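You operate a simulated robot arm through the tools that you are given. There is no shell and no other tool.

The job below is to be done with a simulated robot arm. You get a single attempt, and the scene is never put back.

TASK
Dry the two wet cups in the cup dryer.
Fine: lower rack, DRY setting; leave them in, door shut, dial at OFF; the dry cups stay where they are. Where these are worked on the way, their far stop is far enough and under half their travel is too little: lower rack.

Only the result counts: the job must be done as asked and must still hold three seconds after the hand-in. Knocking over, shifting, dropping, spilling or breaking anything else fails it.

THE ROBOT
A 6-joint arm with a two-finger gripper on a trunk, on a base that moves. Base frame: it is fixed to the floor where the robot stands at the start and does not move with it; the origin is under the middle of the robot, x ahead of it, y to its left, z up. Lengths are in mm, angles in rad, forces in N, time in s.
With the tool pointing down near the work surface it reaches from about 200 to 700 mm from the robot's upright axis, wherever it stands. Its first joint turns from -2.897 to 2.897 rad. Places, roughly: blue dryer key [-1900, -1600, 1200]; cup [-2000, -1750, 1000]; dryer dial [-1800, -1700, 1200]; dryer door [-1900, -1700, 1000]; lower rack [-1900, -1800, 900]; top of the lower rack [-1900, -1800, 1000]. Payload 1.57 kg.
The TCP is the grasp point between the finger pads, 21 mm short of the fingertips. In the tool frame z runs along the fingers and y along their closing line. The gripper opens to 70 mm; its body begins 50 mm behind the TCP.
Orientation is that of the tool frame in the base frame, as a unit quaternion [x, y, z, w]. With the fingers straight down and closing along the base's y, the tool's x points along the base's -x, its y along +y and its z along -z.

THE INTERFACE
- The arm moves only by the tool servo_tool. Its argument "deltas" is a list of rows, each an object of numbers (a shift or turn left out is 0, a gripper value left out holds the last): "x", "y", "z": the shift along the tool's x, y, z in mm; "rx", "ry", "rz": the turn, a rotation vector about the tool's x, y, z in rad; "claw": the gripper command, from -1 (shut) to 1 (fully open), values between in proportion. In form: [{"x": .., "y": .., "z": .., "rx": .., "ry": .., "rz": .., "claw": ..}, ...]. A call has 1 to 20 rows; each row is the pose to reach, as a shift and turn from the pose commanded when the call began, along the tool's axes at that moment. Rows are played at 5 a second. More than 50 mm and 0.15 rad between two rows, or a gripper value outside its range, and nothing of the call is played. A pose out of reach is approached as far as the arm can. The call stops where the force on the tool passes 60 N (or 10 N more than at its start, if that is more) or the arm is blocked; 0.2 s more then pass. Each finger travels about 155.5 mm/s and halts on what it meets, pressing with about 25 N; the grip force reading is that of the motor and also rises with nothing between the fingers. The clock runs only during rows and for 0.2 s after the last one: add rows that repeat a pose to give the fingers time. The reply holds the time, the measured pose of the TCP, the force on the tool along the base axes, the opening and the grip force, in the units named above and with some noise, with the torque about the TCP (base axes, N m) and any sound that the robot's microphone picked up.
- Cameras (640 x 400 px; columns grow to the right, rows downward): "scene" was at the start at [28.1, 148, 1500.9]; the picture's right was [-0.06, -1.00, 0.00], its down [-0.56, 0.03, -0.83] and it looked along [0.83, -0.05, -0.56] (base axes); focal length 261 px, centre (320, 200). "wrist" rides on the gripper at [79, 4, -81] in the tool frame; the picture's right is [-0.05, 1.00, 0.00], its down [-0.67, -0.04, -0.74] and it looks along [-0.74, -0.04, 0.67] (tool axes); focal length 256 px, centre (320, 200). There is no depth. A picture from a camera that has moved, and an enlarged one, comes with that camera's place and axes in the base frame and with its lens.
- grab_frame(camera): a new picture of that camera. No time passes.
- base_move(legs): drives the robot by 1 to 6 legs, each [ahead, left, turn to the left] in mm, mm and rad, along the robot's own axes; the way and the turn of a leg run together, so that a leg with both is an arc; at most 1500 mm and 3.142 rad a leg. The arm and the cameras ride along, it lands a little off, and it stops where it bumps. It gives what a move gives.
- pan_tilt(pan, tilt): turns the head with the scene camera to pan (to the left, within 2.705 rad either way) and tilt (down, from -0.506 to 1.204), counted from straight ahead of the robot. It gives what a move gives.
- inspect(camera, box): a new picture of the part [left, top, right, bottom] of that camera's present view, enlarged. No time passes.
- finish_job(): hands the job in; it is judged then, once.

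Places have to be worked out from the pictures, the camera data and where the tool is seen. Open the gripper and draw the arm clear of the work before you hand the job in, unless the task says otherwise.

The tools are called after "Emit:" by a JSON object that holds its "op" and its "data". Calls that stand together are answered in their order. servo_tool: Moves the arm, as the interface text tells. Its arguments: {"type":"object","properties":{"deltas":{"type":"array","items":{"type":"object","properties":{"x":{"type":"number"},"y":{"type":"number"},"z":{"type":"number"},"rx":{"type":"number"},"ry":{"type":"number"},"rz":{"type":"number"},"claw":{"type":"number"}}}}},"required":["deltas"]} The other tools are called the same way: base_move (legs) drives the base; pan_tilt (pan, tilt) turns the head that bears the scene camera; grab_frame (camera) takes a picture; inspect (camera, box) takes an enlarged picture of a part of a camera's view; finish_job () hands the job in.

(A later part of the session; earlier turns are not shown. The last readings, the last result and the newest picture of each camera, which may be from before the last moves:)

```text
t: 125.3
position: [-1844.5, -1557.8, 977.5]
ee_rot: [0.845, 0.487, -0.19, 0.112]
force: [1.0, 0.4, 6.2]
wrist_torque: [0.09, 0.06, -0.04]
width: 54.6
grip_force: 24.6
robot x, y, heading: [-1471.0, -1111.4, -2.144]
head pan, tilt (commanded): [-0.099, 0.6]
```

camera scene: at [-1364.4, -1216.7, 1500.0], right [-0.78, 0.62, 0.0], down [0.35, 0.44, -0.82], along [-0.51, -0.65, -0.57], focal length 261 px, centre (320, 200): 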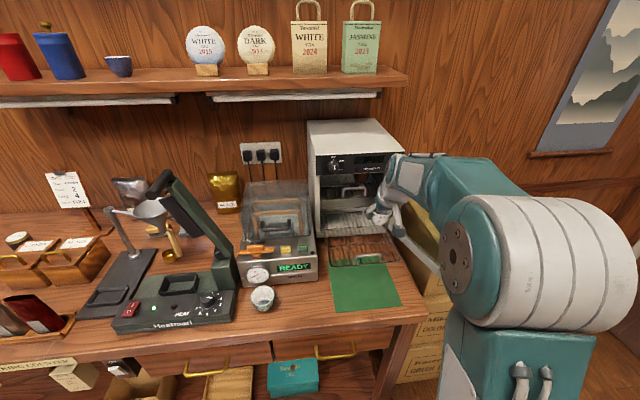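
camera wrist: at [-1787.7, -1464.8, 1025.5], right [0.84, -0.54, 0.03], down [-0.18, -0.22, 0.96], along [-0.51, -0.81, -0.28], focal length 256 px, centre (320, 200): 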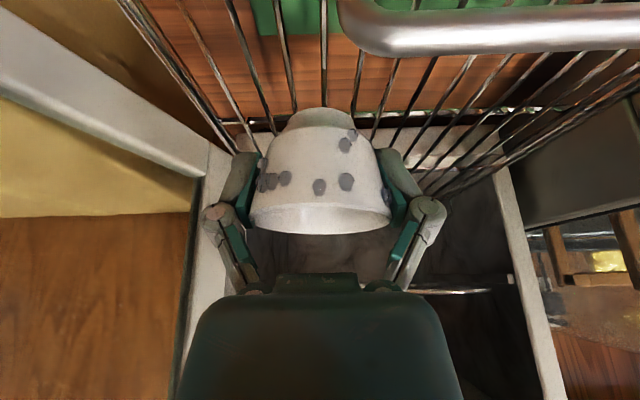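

Contact at TCP z≈977.5 (6 N): the cup stands on the rack. I open the fingers and look before lifting away.

Emit:
{"op": "servo_tool", "data": {"deltas": [{"claw": 0.65}, {"claw": 0.8}, {"claw": 1}, {"claw": 1}]}}

Emit:
{"op": "inspect", "data": {"camera": "wrist", "box": [200, 60, 440, 260]}}

```text
t: 126.3
position: [-1845.1, -1557.4, 977.5]
ee_rot: [0.845, 0.488, -0.189, 0.112]
force: [-0.7, -0.1, -0.5]
wrist_torque: [-0.01, 0.02, 0.02]
width: 70.1
grip_force: 0.0
robot x, y, heading: [-1468.4, -1110.5, -2.139]
head pan, tilt (commanded): [-0.099, 0.6]
```

```text
2.00 times, centred on (320, 160) of wrist
camera zoom: at [-1787.7, -1466.0, 1015.6], right [0.84, -0.54, 0.03], down [-0.18, -0.22, 0.96], along [-0.51, -0.81, -0.28], focal length 512 px, centre (320, 280)
```

zoom: 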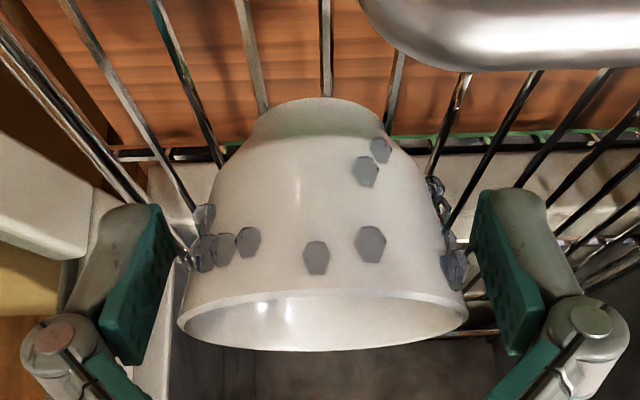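

The cup stands free on the rack. I lift straight out and travel to above the green cup.

Emit:
{"op": "servo_tool", "data": {"deltas": [{"x": -21, "z": -45}, {"x": -43, "z": -90}, {"x": -30, "y": 41, "z": -96}, {"x": -17, "y": 82, "z": -102}, {"x": -4, "y": 124, "z": -108}, {"x": 9, "y": 165, "z": -114}, {"x": 22, "y": 206, "z": -119}, {"x": 34, "y": 247, "z": -125}, {"x": 47, "y": 289, "z": -131}, {"x": 60, "y": 330, "z": -137}, {"x": 76, "y": 330, "z": -102}, {"x": 93, "y": 330, "z": -67}, {"x": 93, "y": 330, "z": -67}]}}

Emit:
{"op": "grab_frame", "data": {"camera": "wrist"}}

Emit:
{"op": "grab_frame", "data": {"camera": "scene"}}

```text
t: 129.1
position: [-1501.7, -1625.4, 998.5]
ee_rot: [0.845, 0.487, -0.189, 0.111]
force: [-0.1, 1.1, 0.3]
wrist_torque: [-0.02, -0.03, -0.03]
width: 70.0
grip_force: 0.1
robot x, y, heading: [-1466.5, -1113.1, -2.143]
head pan, tilt (commanded): [-0.099, 0.6]
```

```text
taken
camera wrist: at [-1444.8, -1534.0, 1036.9], right [0.84, -0.54, 0.03], down [-0.18, -0.22, 0.96], along [-0.51, -0.81, -0.28], focal length 256 px, centre (320, 200)
```

wrist: 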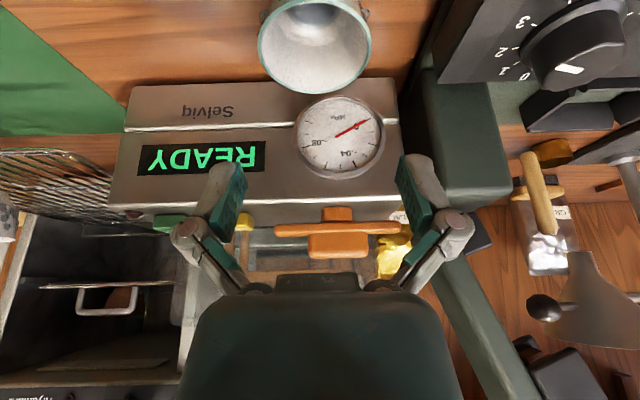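

```text
taken
camera scene: at [-1362.5, -1217.3, 1499.8], right [-0.78, 0.62, 0.0], down [0.35, 0.44, -0.82], along [-0.51, -0.65, -0.57], focal length 261 px, centre (320, 200)
```

scene: 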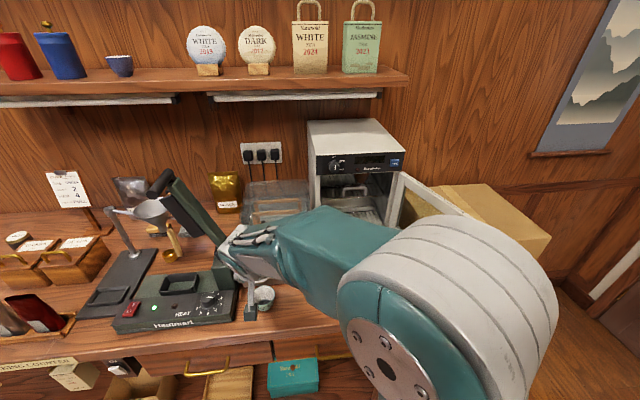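

Green cup measured: rim z≈925, centre (≈397, -2174); tool is nearly centred. I descend half-way and verify.

Emit:
{"op": "servo_tool", "data": {"deltas": [{"x": 10, "y": -0.7, "z": 21, "claw": 1}, {"x": 19.5, "y": -0.7, "z": 42, "claw": 1}, {"x": 19.5, "y": -0.7, "z": 42, "claw": 1}]}}

Emit:
{"op": "grab_frame", "data": {"camera": "wrist"}}

```text
t: 129.9
position: [-1502.4, -1625.2, 951.7]
ee_rot: [0.845, 0.488, -0.189, 0.112]
force: [0.5, -0.4, 0.0]
wrist_torque: [0.02, -0.03, 0.0]
width: 70.0
grip_force: 0.2
robot x, y, heading: [-1467.3, -1109.5, -2.14]
head pan, tilt (commanded): [-0.099, 0.6]
```

```text
taken
camera wrist: at [-1445.5, -1534.1, 990.4], right [0.84, -0.54, 0.03], down [-0.18, -0.22, 0.96], along [-0.51, -0.81, -0.28], focal length 256 px, centre (320, 200)
```

wrist: 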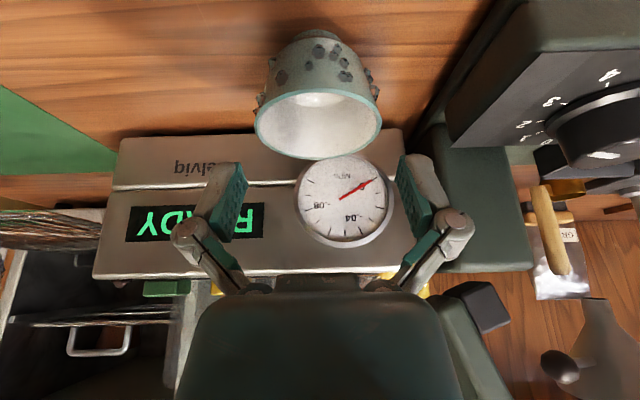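

Well aligned, with ~15+ mm to the heat sealer on the left. I go down the remaining 43 mm and close on the body.

Emit:
{"op": "servo_tool", "data": {"deltas": [{"x": 9, "y": -0.4, "z": 19.5, "claw": 1}, {"x": 18.5, "y": -0.7, "z": 39.2, "claw": 1}, {"x": 18.5, "y": -0.7, "z": 39.2, "claw": 0.8}, {"x": 18.5, "y": -0.7, "z": 39.2, "claw": 0.6}, {"x": 18.5, "y": -0.7, "z": 39.2, "claw": 0.4}, {"x": 18.5, "y": -0.7, "z": 39.2, "claw": 0.2}, {"x": 18.5, "y": -0.7, "z": 39.2, "claw": 0.0}]}}

Emit:
{"op": "grab_frame", "data": {"camera": "wrist"}}

```text
t: 131.5
position: [-1501.8, -1624.0, 908.6]
ee_rot: [0.845, 0.488, -0.189, 0.112]
force: [0.5, 1.0, -0.1]
wrist_torque: [0.02, 0.0, 0.03]
width: 35.7
grip_force: 0.3
robot x, y, heading: [-1470.7, -1109.2, -2.142]
head pan, tilt (commanded): [-0.099, 0.6]
```

```text
taken
camera wrist: at [-1446.5, -1533.9, 947.3], right [0.84, -0.54, 0.03], down [-0.18, -0.23, 0.96], along [-0.51, -0.81, -0.28], focal length 256 px, centre (320, 200)
```

wrist: 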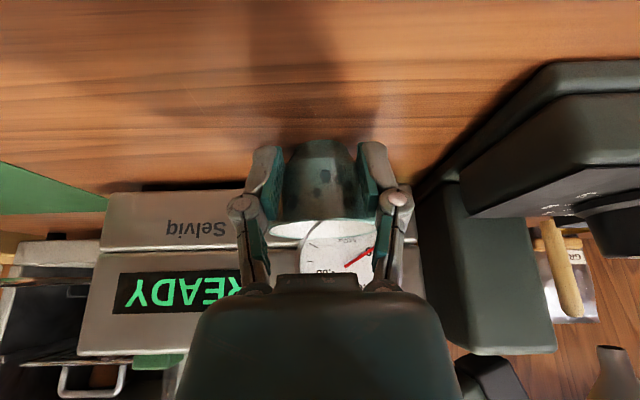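

The green cup slipped back between the pads (width 35, no grip). I retreat toward the robot and up to look at where it stands.

Emit:
{"op": "servo_tool", "data": {"deltas": [{"x": 18, "z": -8.5, "claw": 0}, {"x": 36, "z": -17, "claw": 0}, {"x": 40, "z": -55, "claw": 0}, {"x": 36, "z": -95, "claw": 0.5}, {"x": 25, "z": -115, "claw": 1}, {"x": 25, "z": -115, "claw": 1}]}}

Emit:
{"op": "grab_frame", "data": {"camera": "wrist"}}

Emit:
{"op": "inspect", "data": {"camera": "scene", "box": [210, 220, 330, 320]}}

```text
t: 132.9
position: [-1466.3, -1561.9, 1002.7]
ee_rot: [0.845, 0.488, -0.189, 0.112]
force: [-0.2, 0.6, -0.1]
wrist_torque: [0.0, -0.01, 0.0]
width: 69.9
grip_force: 0.1
robot x, y, heading: [-1468.2, -1108.9, -2.14]
head pan, tilt (commanded): [-0.099, 0.6]
```

```text
taken
camera wrist: at [-1409.5, -1470.3, 1041.2], right [0.84, -0.54, 0.03], down [-0.18, -0.23, 0.96], along [-0.51, -0.81, -0.28], focal length 256 px, centre (320, 200)
```

wrist: 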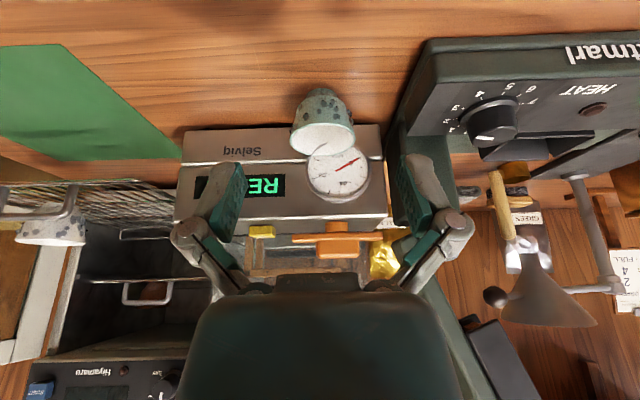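

```text
4.00 times, centred on (270, 270) of scene
camera zoom: at [-1362.5, -1216.8, 1499.8], right [-0.78, 0.62, 0.0], down [0.35, 0.44, -0.82], along [-0.51, -0.65, -0.57], focal length 1044 px, centre (520, -80)
```

zoom: 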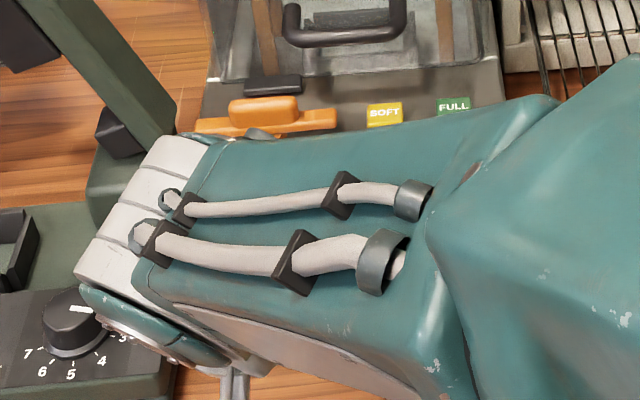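

The green cup is upright near the vacuum sealer's front, and the white cup stands on the rack. I enlarge to measure.

Emit:
{"op": "inspect", "data": {"camera": "wrist", "box": [260, 70, 400, 180]}}

```text
3.64 times, centred on (330, 125) of wrist
camera zoom: at [-1409.5, -1470.3, 1041.2], right [0.84, -0.54, 0.03], down [-0.18, -0.23, 0.96], along [-0.51, -0.81, -0.28], focal length 931 px, centre (284, 473)
```

zoom: 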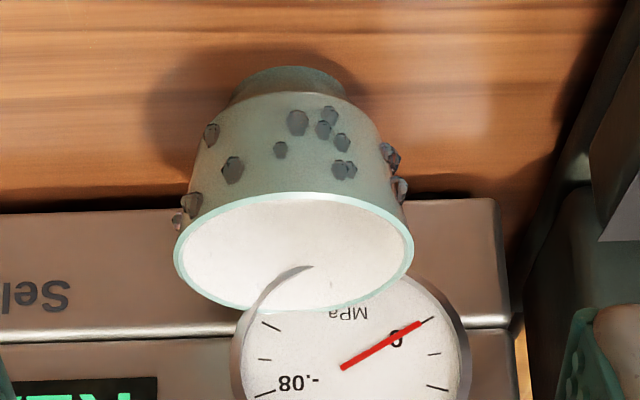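

The green cup is now at (396.4, -2204), just like the white one was when it gripped well (backed by the sealer). I move above it with the same relative offset and descend half-way.

Emit:
{"op": "servo_tool", "data": {"deltas": [{"x": -31, "z": 15, "claw": 1}, {"x": -63, "z": 30, "claw": 1}, {"x": -94, "y": -0.9, "z": 45, "claw": 1}, {"x": -84, "y": -0.9, "z": 66, "claw": 1}, {"x": -75, "y": -0.9, "z": 86, "claw": 1}, {"x": -75, "y": -0.9, "z": 86, "claw": 1}]}}

Emit:
{"op": "grab_frame", "data": {"camera": "wrist"}}

Emit:
{"op": "inspect", "data": {"camera": "wrist", "box": [200, 0, 440, 240]}}

```text
t: 134.3
position: [-1520.0, -1653.2, 955.9]
ee_rot: [0.845, 0.488, -0.189, 0.112]
force: [0.7, 0.0, -1.0]
wrist_torque: [0.02, 0.01, 0.04]
width: 69.9
grip_force: 0.1
robot x, y, heading: [-1468.6, -1111.0, -2.138]
head pan, tilt (commanded): [-0.099, 0.6]
```

```text
taken
camera wrist: at [-1463.0, -1561.8, 995.0], right [0.84, -0.54, 0.03], down [-0.18, -0.22, 0.96], along [-0.51, -0.81, -0.28], focal length 256 px, centre (320, 200)
```

wrist: 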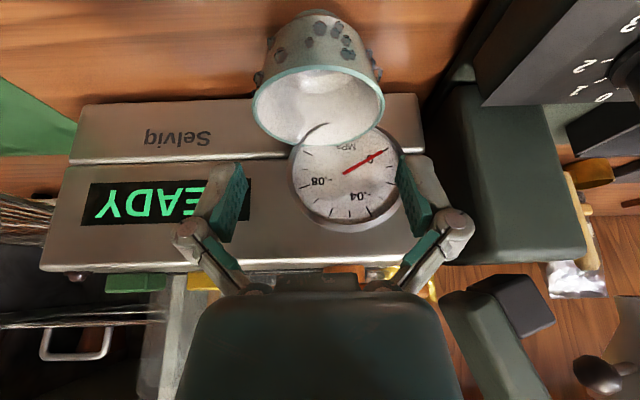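

```text
1.67 times, centred on (320, 120) of wrist
camera zoom: at [-1463.0, -1561.8, 995.0], right [0.84, -0.54, 0.03], down [-0.18, -0.22, 0.96], along [-0.51, -0.81, -0.28], focal length 427 px, centre (320, 333)
```

zoom: 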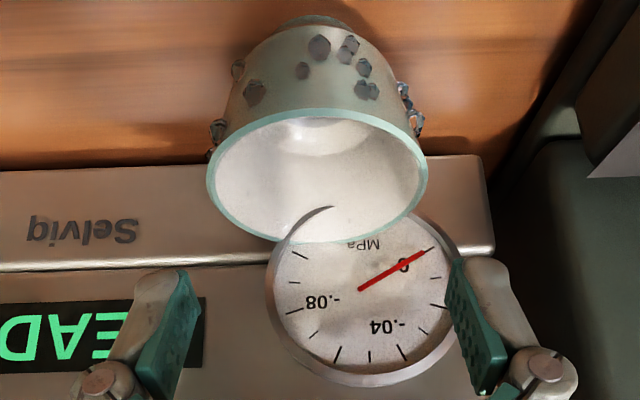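

Centre re-measured at (396.8, -2202), rim z≈925. I shift 3.5 mm toward the robot, descend to z≈908 and close.

Emit:
{"op": "servo_tool", "data": {"deltas": [{"x": 12, "z": 21, "claw": 1}, {"x": 23.7, "z": 41.8, "claw": 1}, {"x": 23.7, "z": 41.8, "claw": 0.8}, {"x": 23.7, "z": 41.8, "claw": 0.7}, {"x": 23.7, "z": 41.8, "claw": 0.6}, {"x": 23.7, "z": 41.8, "claw": 0.5}, {"x": 23.7, "z": 41.8, "claw": 0.4}]}}

Emit:
{"op": "grab_frame", "data": {"camera": "wrist"}}

```text
t: 135.9
position: [-1518.8, -1648.7, 908.9]
ee_rot: [0.845, 0.487, -0.19, 0.112]
force: [2.1, 2.4, 3.2]
wrist_torque: [-0.03, 0.05, 0.0]
width: 57.6
grip_force: 25.1
robot x, y, heading: [-1467.5, -1108.4, -2.14]
head pan, tilt (commanded): [-0.099, 0.6]
```

```text
taken
camera wrist: at [-1461.2, -1558.4, 947.6], right [0.84, -0.54, 0.03], down [-0.18, -0.22, 0.96], along [-0.51, -0.81, -0.28], focal length 256 px, centre (320, 200)
```

wrist: 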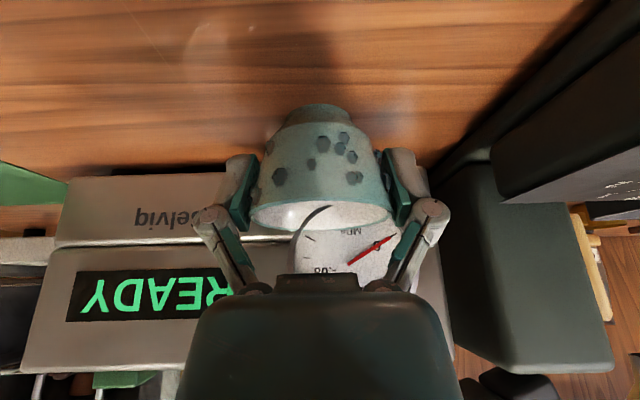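

Gripped at 57.6 mm, 25 N. I lift 4 mm and ease 25 mm back toward the robot, clear of the gauge, before lifting further.

Emit:
{"op": "servo_tool", "data": {"deltas": [{"x": -0.9, "z": -1.8, "claw": 0.3}, {"x": -1.7, "z": -3.6, "claw": 0.3}, {"x": 5, "z": -7, "claw": 0.3}, {"x": 12, "z": -10.5, "claw": 0.3}, {"x": 21, "z": -14.3, "claw": 0.3}]}}

Emit:
{"op": "grab_frame", "data": {"camera": "wrist"}}

```text
t: 137.1
position: [-1505.0, -1627.3, 913.9]
ee_rot: [0.844, 0.488, -0.189, 0.113]
force: [0.9, 0.7, -1.0]
wrist_torque: [0.0, -0.02, 0.01]
width: 57.5
grip_force: 25.1
robot x, y, heading: [-1467.6, -1110.3, -2.135]
head pan, tilt (commanded): [-0.099, 0.6]
```

```text
taken
camera wrist: at [-1449.0, -1536.8, 952.0], right [0.84, -0.54, 0.03], down [-0.18, -0.22, 0.96], along [-0.51, -0.81, -0.28], focal length 256 px, centre (320, 200)
```

wrist: 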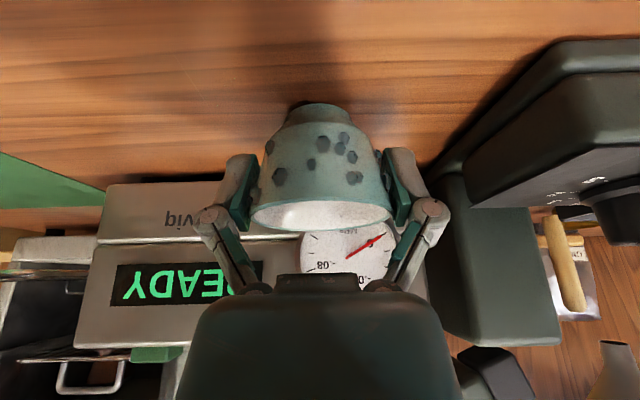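

The cup travels securely with the gripper. I lift to z≈1065 and carry it to the left half of the rack (s≈627, n≈-2300).

Emit:
{"op": "servo_tool", "data": {"deltas": [{"x": -16, "z": -34, "claw": 0.3}, {"x": -32, "z": -68, "claw": 0.3}, {"x": -48, "z": -102, "claw": 0.3}, {"x": -64, "z": -136, "claw": 0.3}, {"x": -79, "y": -34, "z": -129, "claw": 0.3}, {"x": -93, "y": -67, "z": -122, "claw": 0.3}, {"x": -108, "y": -101, "z": -115, "claw": 0.3}, {"x": -123, "y": -134, "z": -109, "claw": 0.3}, {"x": -137, "y": -168, "z": -102, "claw": 0.3}, {"x": -152, "y": -201, "z": -95, "claw": 0.3}, {"x": -167, "y": -235, "z": -88, "claw": 0.3}, {"x": -167, "y": -235, "z": -88, "claw": 0.3}]}}

Emit:
{"op": "grab_frame", "data": {"camera": "wrist"}}

Emit:
{"op": "inspect", "data": {"camera": "scene", "box": [280, 140, 440, 290]}}

```text
t: 139.7
position: [-1765.6, -1608.7, 1063.0]
ee_rot: [0.845, 0.488, -0.189, 0.112]
force: [-0.4, 0.7, -0.1]
wrist_torque: [0.01, 0.02, -0.01]
width: 57.4
grip_force: 24.4
robot x, y, heading: [-1467.3, -1110.3, -2.146]
head pan, tilt (commanded): [-0.099, 0.6]
```

```text
taken
camera wrist: at [-1709.3, -1517.1, 1102.0], right [0.84, -0.54, 0.03], down [-0.18, -0.22, 0.96], along [-0.51, -0.81, -0.28], focal length 256 px, centre (320, 200)
```

wrist: 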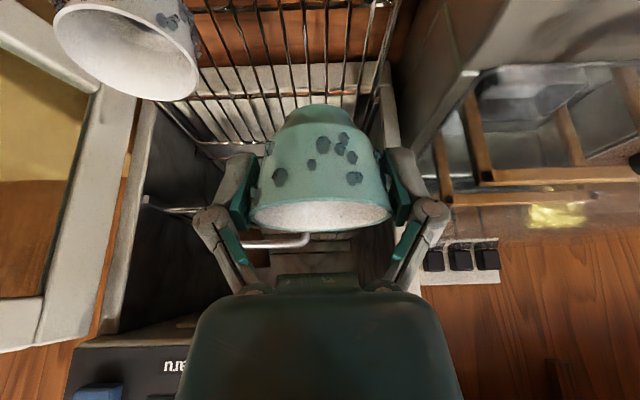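

```text
2.67 times, centred on (360, 215) of scene
camera zoom: at [-1364.0, -1216.9, 1499.9], right [-0.78, 0.62, 0.0], down [0.35, 0.44, -0.82], along [-0.51, -0.65, -0.57], focal length 696 px, centre (213, 160)
```

zoom: 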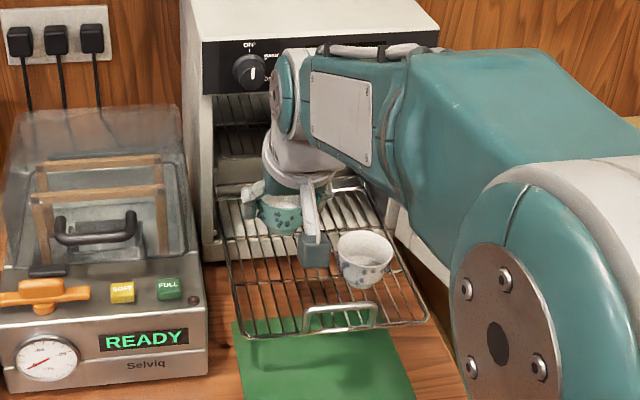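

Cup B hangs over the left half; cup A stands on the right half. I lower cup B to just above the rack.

Emit:
{"op": "servo_tool", "data": {"deltas": [{"x": 12, "z": 25, "claw": 0.3}, {"x": 24, "z": 50, "claw": 0.3}, {"x": 33.5, "z": 70.5, "claw": 0.3}]}}

Emit:
{"op": "grab_frame", "data": {"camera": "wrist"}}

```text
t: 140.5
position: [-1765.9, -1608.1, 984.1]
ee_rot: [0.845, 0.487, -0.189, 0.112]
force: [-0.2, 0.8, 0.2]
wrist_torque: [0.01, -0.02, -0.02]
width: 57.6
grip_force: 25.0
robot x, y, heading: [-1470.7, -1111.4, -2.144]
head pan, tilt (commanded): [-0.099, 0.6]
```

```text
taken
camera wrist: at [-1708.9, -1517.0, 1022.9], right [0.84, -0.54, 0.03], down [-0.17, -0.22, 0.96], along [-0.51, -0.81, -0.28], focal length 256 px, centre (320, 200)
```

wrist: 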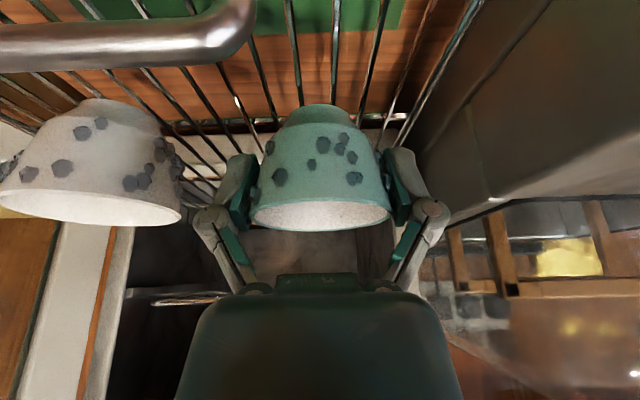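

Both cups are side by side with a clear gap. I lower in 2 mm steps until the rack takes the cup.

Emit:
{"op": "servo_tool", "data": {"deltas": [{"x": 0.9, "z": 1.8, "claw": 0.3}, {"x": 1.7, "z": 3.6, "claw": 0.3}]}}

```text
t: 141.1
position: [-1766.9, -1607.1, 979.9]
ee_rot: [0.845, 0.487, -0.189, 0.112]
force: [-0.2, 0.1, -0.8]
wrist_torque: [0.02, -0.03, 0.04]
width: 57.7
grip_force: 24.9
robot x, y, heading: [-1470.3, -1112.8, -2.143]
head pan, tilt (commanded): [-0.099, 0.6]
```

No contact yet at TCP z=980; two more millimetre-size steps.

Emit:
{"op": "servo_tool", "data": {"deltas": [{"x": 0.6, "z": 1.4, "claw": 0.3}, {"x": 1.3, "z": 2.7, "claw": 0.3}]}}

```text
t: 141.7
position: [-1765.0, -1607.9, 978.2]
ee_rot: [0.845, 0.487, -0.191, 0.112]
force: [1.0, 0.7, 8.5]
wrist_torque: [0.09, -0.05, 0.0]
width: 57.5
grip_force: 25.2
robot x, y, heading: [-1467.6, -1111.3, -2.141]
head pan, tilt (commanded): [-0.099, 0.6]
```

The rack carries cup B now (8.5 N). I open the fingers and check.

Emit:
{"op": "servo_tool", "data": {"deltas": [{"claw": 0.72}, {"claw": 0.85}, {"claw": 1}, {"claw": 1}]}}

Emit:
{"op": "grab_frame", "data": {"camera": "wrist"}}

```text
t: 142.7
position: [-1766.0, -1607.0, 978.7]
ee_rot: [0.845, 0.488, -0.19, 0.112]
force: [0.5, -0.5, 0.3]
wrist_torque: [0.0, 0.02, 0.01]
width: 69.8
grip_force: 0.1
robot x, y, heading: [-1475.7, -1111.7, -2.146]
head pan, tilt (commanded): [-0.099, 0.6]
```

```text
taken
camera wrist: at [-1709.5, -1517.0, 1016.5], right [0.84, -0.54, 0.03], down [-0.18, -0.22, 0.96], along [-0.51, -0.81, -0.28], focal length 256 px, centre (320, 200)
```

wrist: 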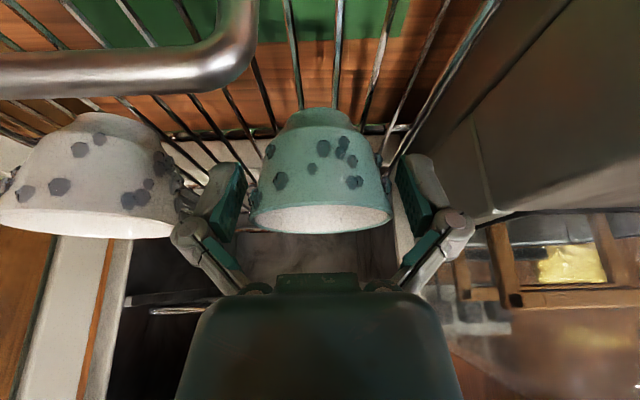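

Both wet cups stand on the lower rack. I lift the open gripper straight up and away.

Emit:
{"op": "servo_tool", "data": {"deltas": [{"x": -16, "z": -33}, {"x": -32, "z": -66}, {"x": -47, "z": -100}, {"x": -20, "z": -120}, {"x": 10, "z": -140}]}}

Emit:
{"op": "grab_frame", "data": {"camera": "wrist"}}

Emit:
{"op": "grab_frame", "data": {"camera": "scene"}}

```text
t: 143.9
position: [-1733.2, -1547.1, 1099.3]
ee_rot: [0.845, 0.488, -0.189, 0.112]
force: [0.3, -0.5, 0.2]
wrist_torque: [0.03, 0.0, 0.02]
width: 70.1
grip_force: 0.1
robot x, y, heading: [-1468.9, -1110.3, -2.143]
head pan, tilt (commanded): [-0.099, 0.6]
```

```text
taken
camera wrist: at [-1676.0, -1457.0, 1137.6], right [0.84, -0.54, 0.03], down [-0.18, -0.22, 0.96], along [-0.51, -0.81, -0.28], focal length 256 px, centre (320, 200)
```

wrist: 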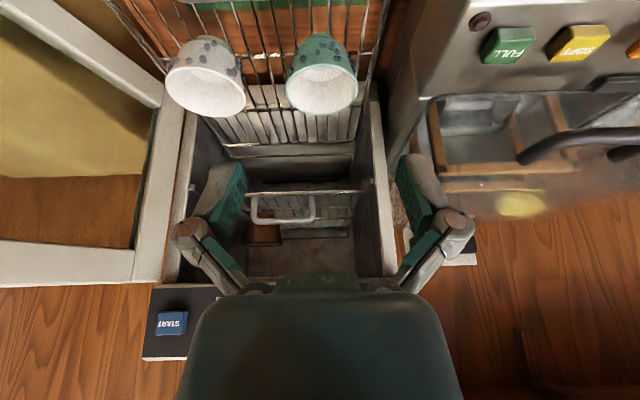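

```text
taken
camera scene: at [-1363.7, -1216.5, 1499.9], right [-0.78, 0.62, 0.0], down [0.35, 0.44, -0.82], along [-0.51, -0.65, -0.57], focal length 261 px, centre (320, 200)
```

scene: 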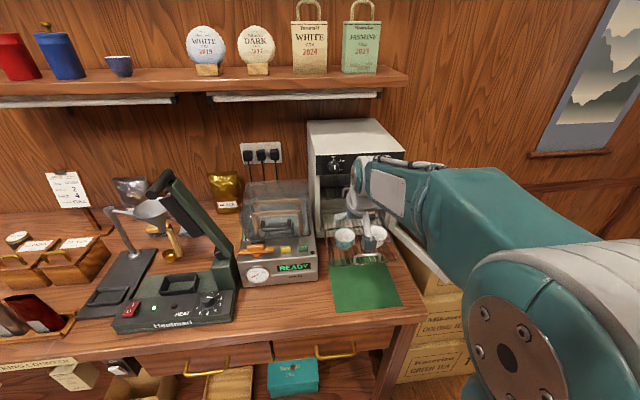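

Both cups stand safely on the rack (s≈722 and 628, n≈-2300). Now I close the fingers and go in front of the rack handle, pitched ~60°, to push the rack in by its bar.

Emit:
{"op": "servo_tool", "data": {"deltas": [{"x": 30, "y": -20, "z": -14, "claw": -1}, {"x": 60, "y": -41, "z": -29, "ry": -0.12, "claw": -1}, {"x": 60, "y": -41, "z": -29, "ry": -0.24, "claw": -1}, {"x": 60, "y": -41, "z": -29, "ry": -0.36, "claw": -1}, {"x": 60, "y": -41, "z": -29, "ry": -0.48, "claw": -1}, {"x": 60, "y": -41, "z": -29, "ry": -0.61, "claw": -1}, {"x": 69, "y": -41, "z": 7, "ry": -0.61, "claw": -1}, {"x": 78, "y": -41, "z": 42, "ry": -0.61, "claw": -1}, {"x": 86, "y": -41.6, "z": 77, "ry": -0.61, "claw": -1}]}}

Emit:
{"op": "grab_frame", "data": {"camera": "wrist"}}

Emit:
{"op": "grab_frame", "data": {"camera": "scene"}}

```text
t: 145.9
position: [-1745.6, -1488.6, 993.2]
ee_rot: [0.749, 0.432, -0.435, 0.253]
force: [-0.4, 0.7, -0.3]
wrist_torque: [-0.02, 0.01, 0.01]
width: 0.0
grip_force: 24.4
out of reach, approached as far as the arm can: row 6, 7
robot x, y, heading: [-1469.9, -1110.0, -2.142]
head pan, tilt (commanded): [-0.099, 0.6]
```

```text
taken
camera wrist: at [-1687.1, -1394.5, 963.7], right [0.85, -0.52, 0.05], down [0.13, 0.29, 0.95], along [-0.51, -0.8, 0.32], focal length 256 px, centre (320, 200)
```

wrist: 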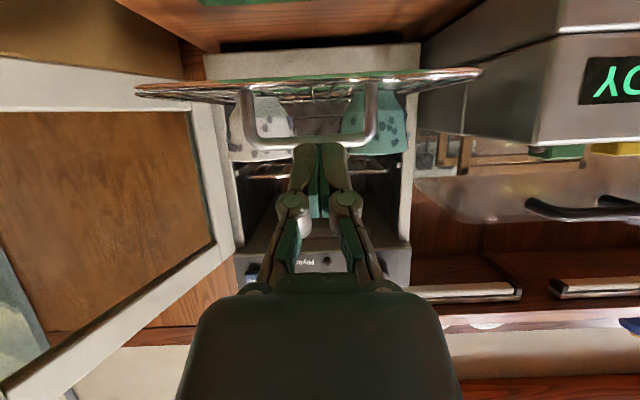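

```text
taken
camera scene: at [-1364.0, -1216.1, 1500.0], right [-0.78, 0.62, 0.0], down [0.35, 0.44, -0.82], along [-0.51, -0.65, -0.57], focal length 261 px, centre (320, 200)
```

scene: 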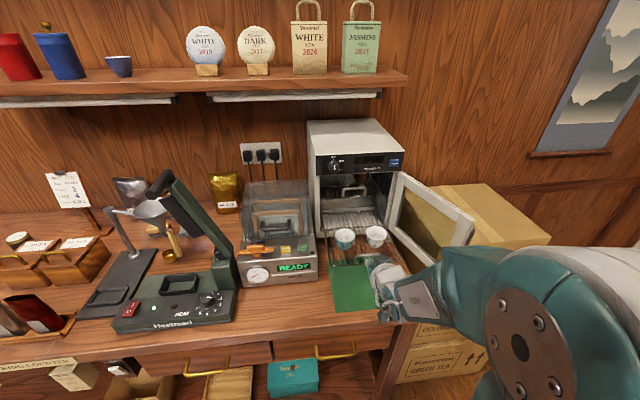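

Tips point at the bar centre (bar z≈978). I push slowly forward, gentle 6 mm steps.

Emit:
{"op": "servo_tool", "data": {"deltas": [{"x": -0.5, "z": 9}, {"x": -4.4, "z": 15.9}, {"x": -7.4, "z": 21.1}, {"x": -9.8, "z": 25.5}, {"x": -12.3, "z": 29.8}, {"x": -15.3, "z": 35}, {"x": -18.2, "z": 40.2}, {"x": -21.2, "z": 45.5}, {"x": -24.2, "z": 50.7}, {"x": -27.1, "z": 55.9}]}}

Emit:
{"op": "grab_frame", "data": {"camera": "wrist"}}

Emit:
{"op": "inspect", "data": {"camera": "scene", "box": [290, 150, 440, 290]}}

```text
t: 148.1
position: [-1777.4, -1542.2, 990.7]
ee_rot: [0.749, 0.431, -0.434, 0.253]
force: [-1.0, 0.8, 0.2]
wrist_torque: [0.01, 0.01, 0.04]
width: 0.0
grip_force: 24.5
robot x, y, heading: [-1470.6, -1112.9, -2.141]
head pan, tilt (commanded): [-0.099, 0.6]
```

```text
taken
camera wrist: at [-1718.0, -1448.8, 960.1], right [0.85, -0.52, 0.05], down [0.12, 0.3, 0.95], along [-0.51, -0.8, 0.32], focal length 256 px, centre (320, 200)
```

wrist: 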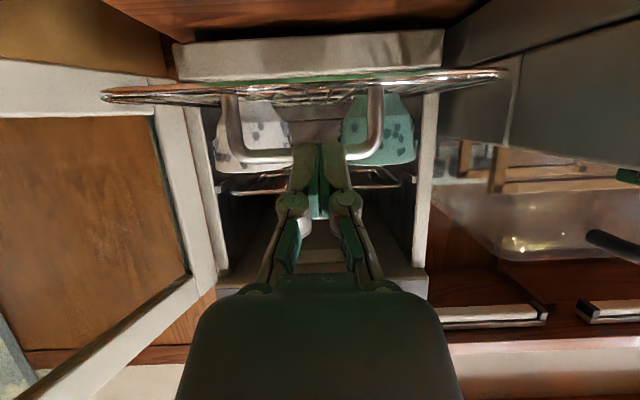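

```text
2.86 times, centred on (365, 220) of scene
camera zoom: at [-1363.9, -1216.5, 1500.0], right [-0.78, 0.62, 0.0], down [0.35, 0.44, -0.82], along [-0.51, -0.65, -0.57], focal length 746 px, centre (191, 143)
```

zoom: 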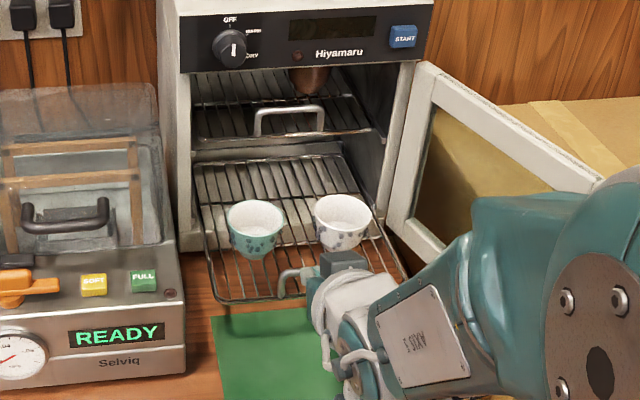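

Rack and cups move in smoothly (cups upright). I keep pushing ~120 mm at the same gentle pace.

Emit:
{"op": "servo_tool", "data": {"deltas": [{"x": -3.5, "z": 6.1}, {"x": -6.9, "z": 12.2}, {"x": -10.4, "z": 18.2}, {"x": -13.8, "z": 24.3}, {"x": -17.3, "z": 30.4}, {"x": -20.7, "z": 36.5}, {"x": -24.2, "z": 42.6}, {"x": -27.7, "z": 48.7}, {"x": -31.1, "z": 54.7}, {"x": -34.6, "z": 60.8}, {"x": -38, "z": 66.9}, {"x": -41.5, "z": 73}]}}

Emit:
{"op": "grab_frame", "data": {"camera": "wrist"}}

Emit:
{"op": "inspect", "data": {"camera": "scene", "box": [290, 130, 440, 270]}}

```text
t: 150.7
position: [-1819.0, -1614.8, 988.6]
ee_rot: [0.749, 0.432, -0.434, 0.253]
force: [-0.6, 0.1, 0.6]
wrist_torque: [-0.04, 0.04, -0.02]
width: 0.0
grip_force: 24.9
robot x, y, heading: [-1467.1, -1107.6, -2.141]
head pan, tilt (commanded): [-0.099, 0.6]
```

```text
taken
camera wrist: at [-1760.1, -1521.2, 959.9], right [0.85, -0.52, 0.05], down [0.12, 0.29, 0.95], along [-0.51, -0.8, 0.32], focal length 256 px, centre (320, 200)
```

wrist: 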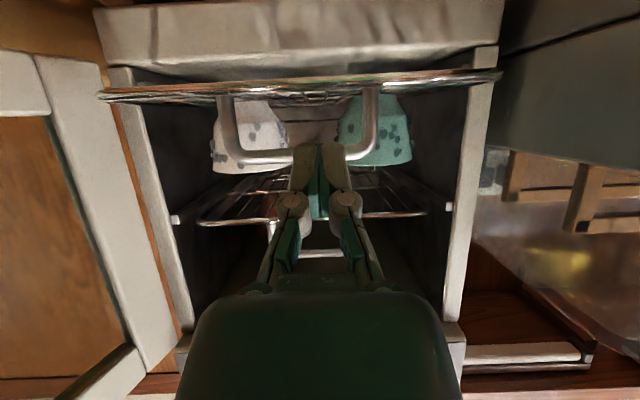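

```text
2.86 times, centred on (365, 200) of scene
camera zoom: at [-1364.1, -1216.8, 1499.9], right [-0.78, 0.62, 0.0], down [0.35, 0.44, -0.82], along [-0.51, -0.65, -0.57], focal length 746 px, centre (191, 200)
```

zoom: 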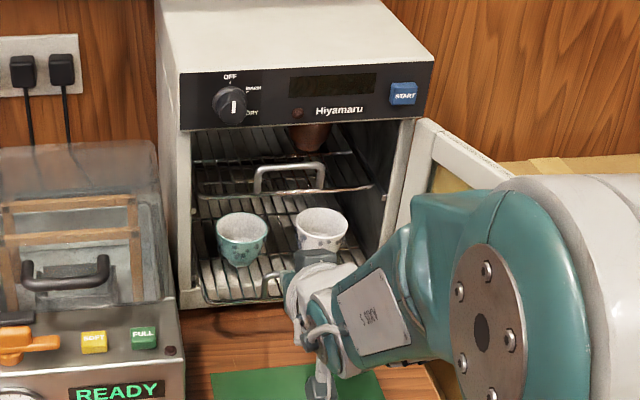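

The rack is nearly in, cups upright. I push another 42 mm, then finish with small steps until it seats.

Emit:
{"op": "servo_tool", "data": {"deltas": [{"x": -3.5, "z": 6.1}, {"x": -6.9, "z": 12.2}, {"x": -10.4, "z": 18.2}, {"x": -13.8, "z": 24.3}, {"x": -17.3, "z": 30.4}, {"x": -20.7, "z": 36.5}]}}

Emit:
{"op": "grab_frame", "data": {"camera": "wrist"}}

Emit:
{"op": "inspect", "data": {"camera": "scene", "box": [290, 130, 440, 270]}}

```text
t: 152.1
position: [-1839.5, -1650.0, 989.0]
ee_rot: [0.749, 0.432, -0.434, 0.254]
force: [-0.1, 0.0, 0.4]
wrist_torque: [0.02, 0.03, 0.05]
width: 0.0
grip_force: 25.0
robot x, y, heading: [-1469.9, -1111.7, -2.138]
head pan, tilt (commanded): [-0.099, 0.6]
```

```text
taken
camera wrist: at [-1781.3, -1557.6, 960.2], right [0.85, -0.52, 0.05], down [0.12, 0.3, 0.95], along [-0.51, -0.8, 0.32], focal length 256 px, centre (320, 200)
```

wrist: 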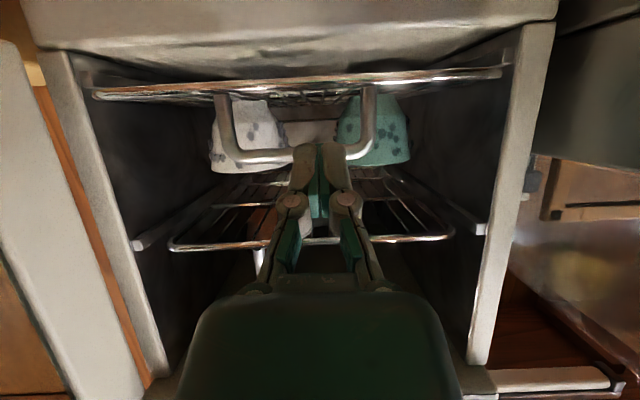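

```text
2.86 times, centred on (365, 200) of scene
camera zoom: at [-1364.1, -1217.0, 1499.9], right [-0.78, 0.62, 0.0], down [0.35, 0.44, -0.82], along [-0.51, -0.65, -0.57], focal length 746 px, centre (191, 200)
```

zoom: 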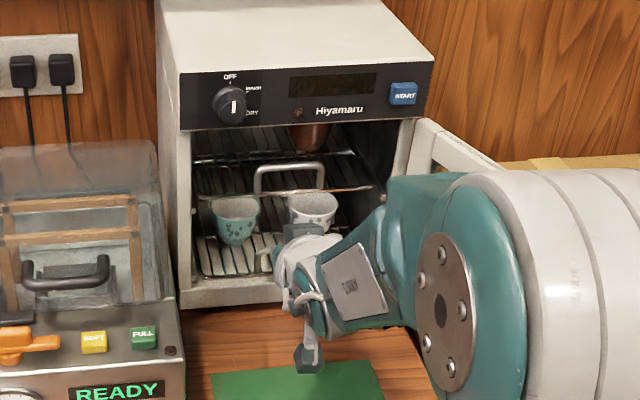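

About 10 mm remain. I push in 3 mm steps and watch the force.

Emit:
{"op": "servo_tool", "data": {"deltas": [{"x": -1.5, "z": 2.6}, {"x": -3, "z": 5.2}, {"x": -4.4, "z": 7.8}]}}

```text
t: 152.9
position: [-1844.2, -1659.0, 988.7]
ee_rot: [0.749, 0.432, -0.434, 0.253]
force: [-0.9, -1.2, -0.4]
wrist_torque: [-0.03, -0.02, -0.05]
width: 0.1
grip_force: 25.0
robot x, y, heading: [-1470.9, -1111.8, -2.141]
head pan, tilt (commanded): [-0.099, 0.6]
```

No stop yet (n≈-2389). Two more 3 mm steps.

Emit:
{"op": "servo_tool", "data": {"deltas": [{"x": -1.5, "z": 2.6}, {"x": -3, "z": 5.2}]}}

```text
t: 153.5
position: [-1847.5, -1664.6, 989.5]
ee_rot: [0.749, 0.432, -0.434, 0.253]
force: [0.1, -0.5, -0.1]
wrist_torque: [0.0, 0.01, -0.02]
width: 0.2
grip_force: 25.0
robot x, y, heading: [-1469.4, -1107.9, -2.144]
head pan, tilt (commanded): [-0.099, 0.6]
```

Still no reaction at n≈-2395; I look closely at how the tips meet the bar.

Emit:
{"op": "inspect", "data": {"camera": "wrist", "box": [200, 60, 440, 230]}}

Emit:
{"op": "inspect", "data": {"camera": "scene", "box": [310, 160, 410, 250]}}

```text
2.35 times, centred on (320, 145) of wrist
camera zoom: at [-1788.7, -1570.5, 960.0], right [0.85, -0.52, 0.05], down [0.12, 0.29, 0.95], along [-0.51, -0.8, 0.32], focal length 602 px, centre (320, 329)
```

zoom: 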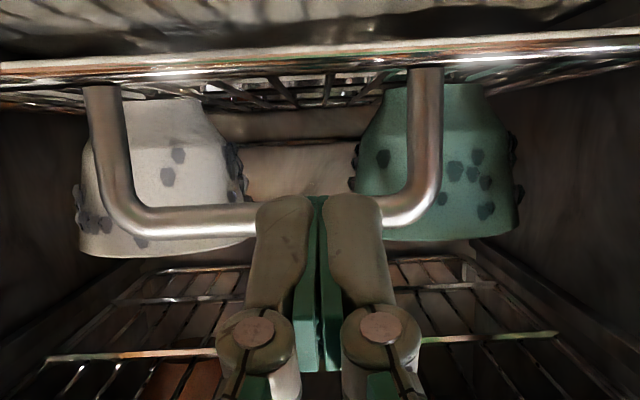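

```text
4.44 times, centred on (360, 205) of scene
camera zoom: at [-1364.2, -1217.1, 1499.9], right [-0.78, 0.62, 0.0], down [0.35, 0.44, -0.82], along [-0.51, -0.65, -0.57], focal length 1161 px, centre (142, 178)
```

zoom: 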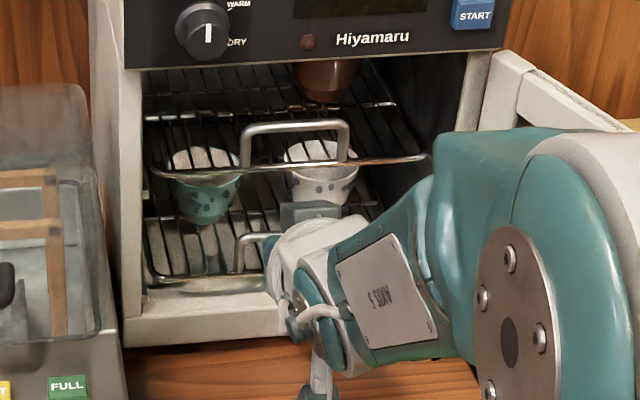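

The rack front is back at its original place to within a millimetre or two. I press on in 2 mm steps to feel the inner stop.

Emit:
{"op": "servo_tool", "data": {"deltas": [{"x": -1, "z": 1.7}, {"x": -2, "z": 3.5}]}}

```text
t: 154.1
position: [-1849.4, -1668.0, 989.9]
ee_rot: [0.749, 0.432, -0.434, 0.253]
force: [0.0, 0.0, -0.3]
wrist_torque: [0.0, -0.01, 0.02]
width: 0.2
grip_force: 24.8
robot x, y, heading: [-1466.5, -1109.5, -2.148]
head pan, tilt (commanded): [-0.099, 0.6]
```

Still no resistance; I take the same scene crop as before the rack was pulled, to compare its position pixel by pixel.

Emit:
{"op": "inspect", "data": {"camera": "scene", "box": [300, 140, 420, 250]}}

```text
3.64 times, centred on (360, 195) of scene
camera zoom: at [-1364.2, -1217.1, 1499.9], right [-0.78, 0.62, 0.0], down [0.35, 0.44, -0.82], along [-0.51, -0.65, -0.57], focal length 950 px, centre (174, 218)
```

zoom: 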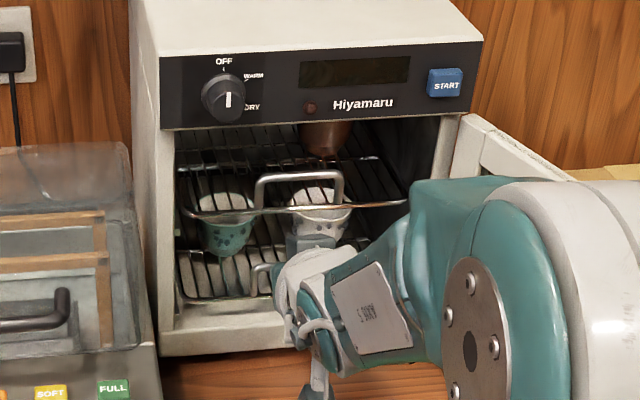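

The rack looks at or slightly beyond its original seat. I check the wrist close-up to see whether the tips still bear on the bar.

Emit:
{"op": "inspect", "data": {"camera": "wrist", "box": [200, 60, 440, 230]}}

```text
2.35 times, centred on (320, 145) of wrist
camera zoom: at [-1790.6, -1574.2, 959.7], right [0.85, -0.52, 0.05], down [0.12, 0.29, 0.95], along [-0.51, -0.8, 0.32], focal length 602 px, centre (320, 329)
```

zoom: 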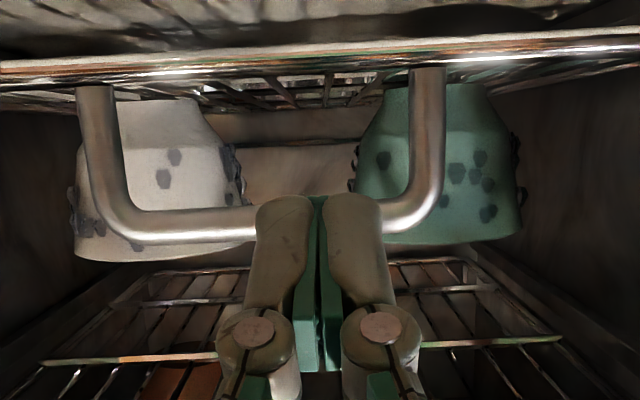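

The bar sits right at the fingertips now. One more 2 mm nudge to see if force builds.

Emit:
{"op": "servo_tool", "data": {"deltas": [{"x": -1, "z": 1.7}, {"x": -2, "z": 3.5}]}}

```text
t: 154.7
position: [-1850.8, -1670.5, 989.0]
ee_rot: [0.75, 0.43, -0.434, 0.252]
force: [-0.3, -0.7, 0.2]
wrist_torque: [-0.01, 0.02, -0.01]
width: 0.0
grip_force: 24.9
robot x, y, heading: [-1467.0, -1112.1, -2.144]
head pan, tilt (commanded): [-0.099, 0.6]
```

No force yet at n≈-2402. I check the bar against the tips again.

Emit:
{"op": "inspect", "data": {"camera": "wrist", "box": [200, 60, 440, 230]}}

Emit:
{"op": "inspect", "data": {"camera": "scene", "box": [310, 170, 390, 240]}}

```text
2.35 times, centred on (320, 145) of wrist
camera zoom: at [-1792.5, -1577.3, 959.7], right [0.85, -0.52, 0.05], down [0.12, 0.29, 0.95], along [-0.51, -0.8, 0.32], focal length 602 px, centre (320, 329)
```

zoom: 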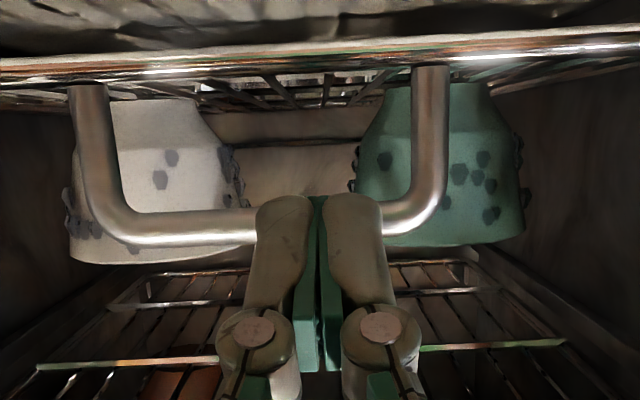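

```text
5.71 times, centred on (350, 205) of scene
camera zoom: at [-1364.2, -1217.1, 1499.9], right [-0.78, 0.62, 0.0], down [0.35, 0.44, -0.82], along [-0.51, -0.65, -0.57], focal length 1492 px, centre (149, 171)
```

zoom: 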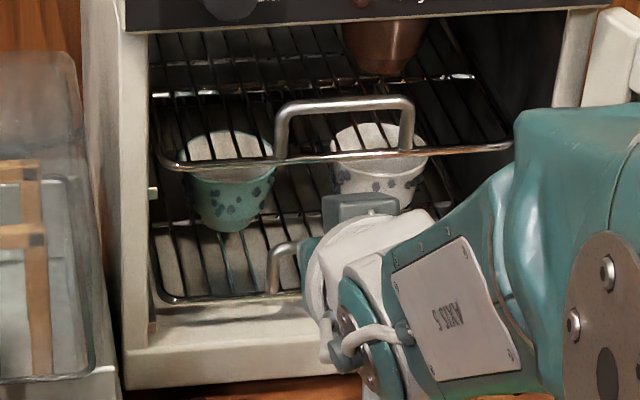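

The bar is static while the tips creep on — they seem to be riding above the bar's centre. I back off, lower 9 mm so the tips hit the bar squarely, and push again to confirm it is seated.

Emit:
{"op": "servo_tool", "data": {"deltas": [{"x": 8, "z": -14}, {"x": 16, "z": -28}, {"x": 23.8, "z": -23.6}, {"x": 21.8, "z": -20.1}, {"x": 19.8, "z": -16.6}]}}

Emit:
{"op": "inspect", "data": {"camera": "wrist", "box": [200, 60, 440, 230]}}

```text
t: 155.9
position: [-1839.0, -1649.4, 980.7]
ee_rot: [0.749, 0.431, -0.434, 0.253]
force: [0.8, 0.3, -0.1]
wrist_torque: [-0.01, 0.0, 0.0]
width: 0.1
grip_force: 25.1
robot x, y, heading: [-1471.2, -1107.6, -2.142]
head pan, tilt (commanded): [-0.099, 0.6]
```

```text
2.35 times, centred on (320, 145) of wrist
camera zoom: at [-1780.0, -1556.4, 950.8], right [0.85, -0.52, 0.05], down [0.12, 0.29, 0.95], along [-0.51, -0.8, 0.32], focal length 602 px, centre (320, 329)
```

zoom: 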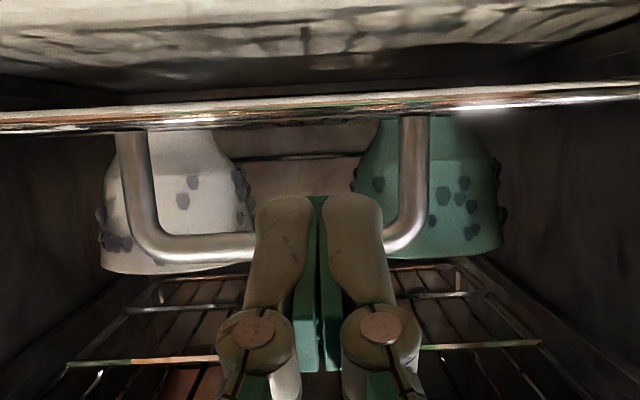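

From this view the bar is at n≈-2406.5, z≈977 — its original seat. I raise 5 mm for a square hit and push gently until force appears.

Emit:
{"op": "servo_tool", "data": {"deltas": [{"x": -4.3, "z": -2.5}, {"x": -5.3, "z": -0.8}, {"x": -6.3, "z": 1}, {"x": -7.3, "z": 2.7}]}}

```text
t: 156.9
position: [-1843.3, -1655.4, 985.3]
ee_rot: [0.75, 0.432, -0.433, 0.253]
force: [0.0, -0.1, 0.8]
wrist_torque: [0.01, 0.02, 0.01]
width: 0.0
grip_force: 24.9
robot x, y, heading: [-1468.5, -1107.3, -2.144]
head pan, tilt (commanded): [-0.099, 0.6]
```

Emit:
{"op": "servo_tool", "data": {"deltas": [{"x": -1, "z": 1.7}, {"x": -2, "z": 3.5}]}}

```text
t: 157.5
position: [-1843.9, -1658.9, 984.8]
ee_rot: [0.749, 0.432, -0.434, 0.254]
force: [0.1, 0.7, -0.5]
wrist_torque: [0.01, -0.01, -0.01]
width: 0.1
grip_force: 24.8
robot x, y, heading: [-1467.3, -1109.6, -2.139]
head pan, tilt (commanded): [-0.099, 0.6]
```

No force at n≈-2388; I look at the tips and bar again.

Emit:
{"op": "inspect", "data": {"camera": "wrist", "box": [200, 60, 440, 230]}}

```text
2.35 times, centred on (320, 145) of wrist
camera zoom: at [-1785.2, -1565.5, 955.9], right [0.85, -0.52, 0.05], down [0.12, 0.3, 0.95], along [-0.51, -0.8, 0.32], focal length 602 px, centre (320, 329)
```

zoom: 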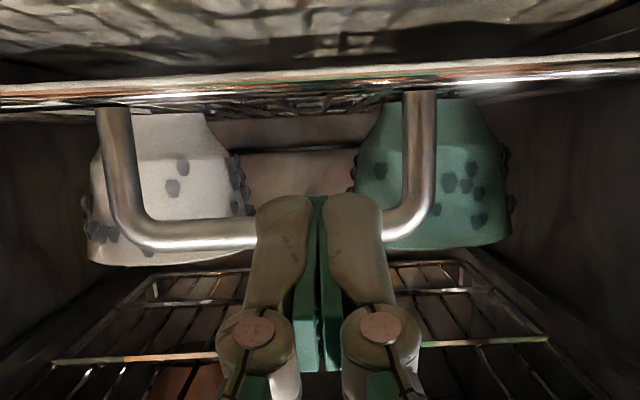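

I continue in 2 mm steps at this squarer alignment.

Emit:
{"op": "servo_tool", "data": {"deltas": [{"x": -1, "z": 1.7}, {"x": -2, "z": 3.5}]}}

Emit:
{"op": "servo_tool", "data": {"deltas": [{"x": -1, "z": 1.7}]}}

```text
t: 158.1
position: [-1845.2, -1662.5, 985.2]
ee_rot: [0.749, 0.432, -0.434, 0.253]
force: [0.3, 0.2, 0.0]
wrist_torque: [-0.02, -0.03, 0.03]
width: 0.0
grip_force: 24.9
robot x, y, heading: [-1465.2, -1108.8, -2.141]
head pan, tilt (commanded): [-0.099, 0.6]
```

```text
t: 158.5
position: [-1847.1, -1663.4, 986.2]
ee_rot: [0.749, 0.432, -0.434, 0.253]
force: [0.1, -0.7, 0.3]
wrist_torque: [-0.03, -0.01, 0.02]
width: 0.0
grip_force: 24.8
robot x, y, heading: [-1469.0, -1110.6, -2.142]
head pan, tilt (commanded): [-0.099, 0.6]
```

Emit:
{"op": "inspect", "data": {"camera": "wrist", "box": [200, 60, 440, 230]}}

```text
2.35 times, centred on (320, 145) of wrist
camera zoom: at [-1788.1, -1570.3, 955.8], right [0.85, -0.52, 0.05], down [0.12, 0.29, 0.95], along [-0.51, -0.8, 0.32], focal length 602 px, centre (320, 329)
```

zoom: 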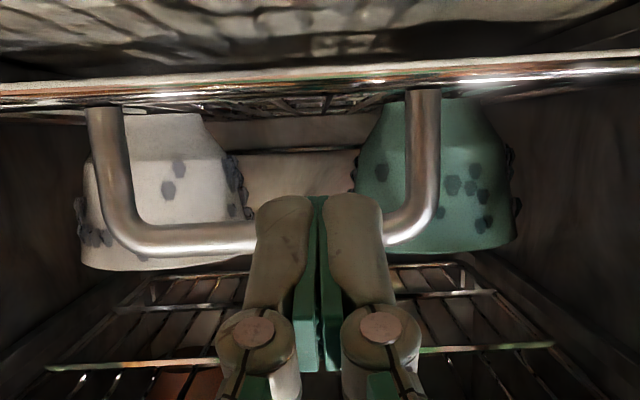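

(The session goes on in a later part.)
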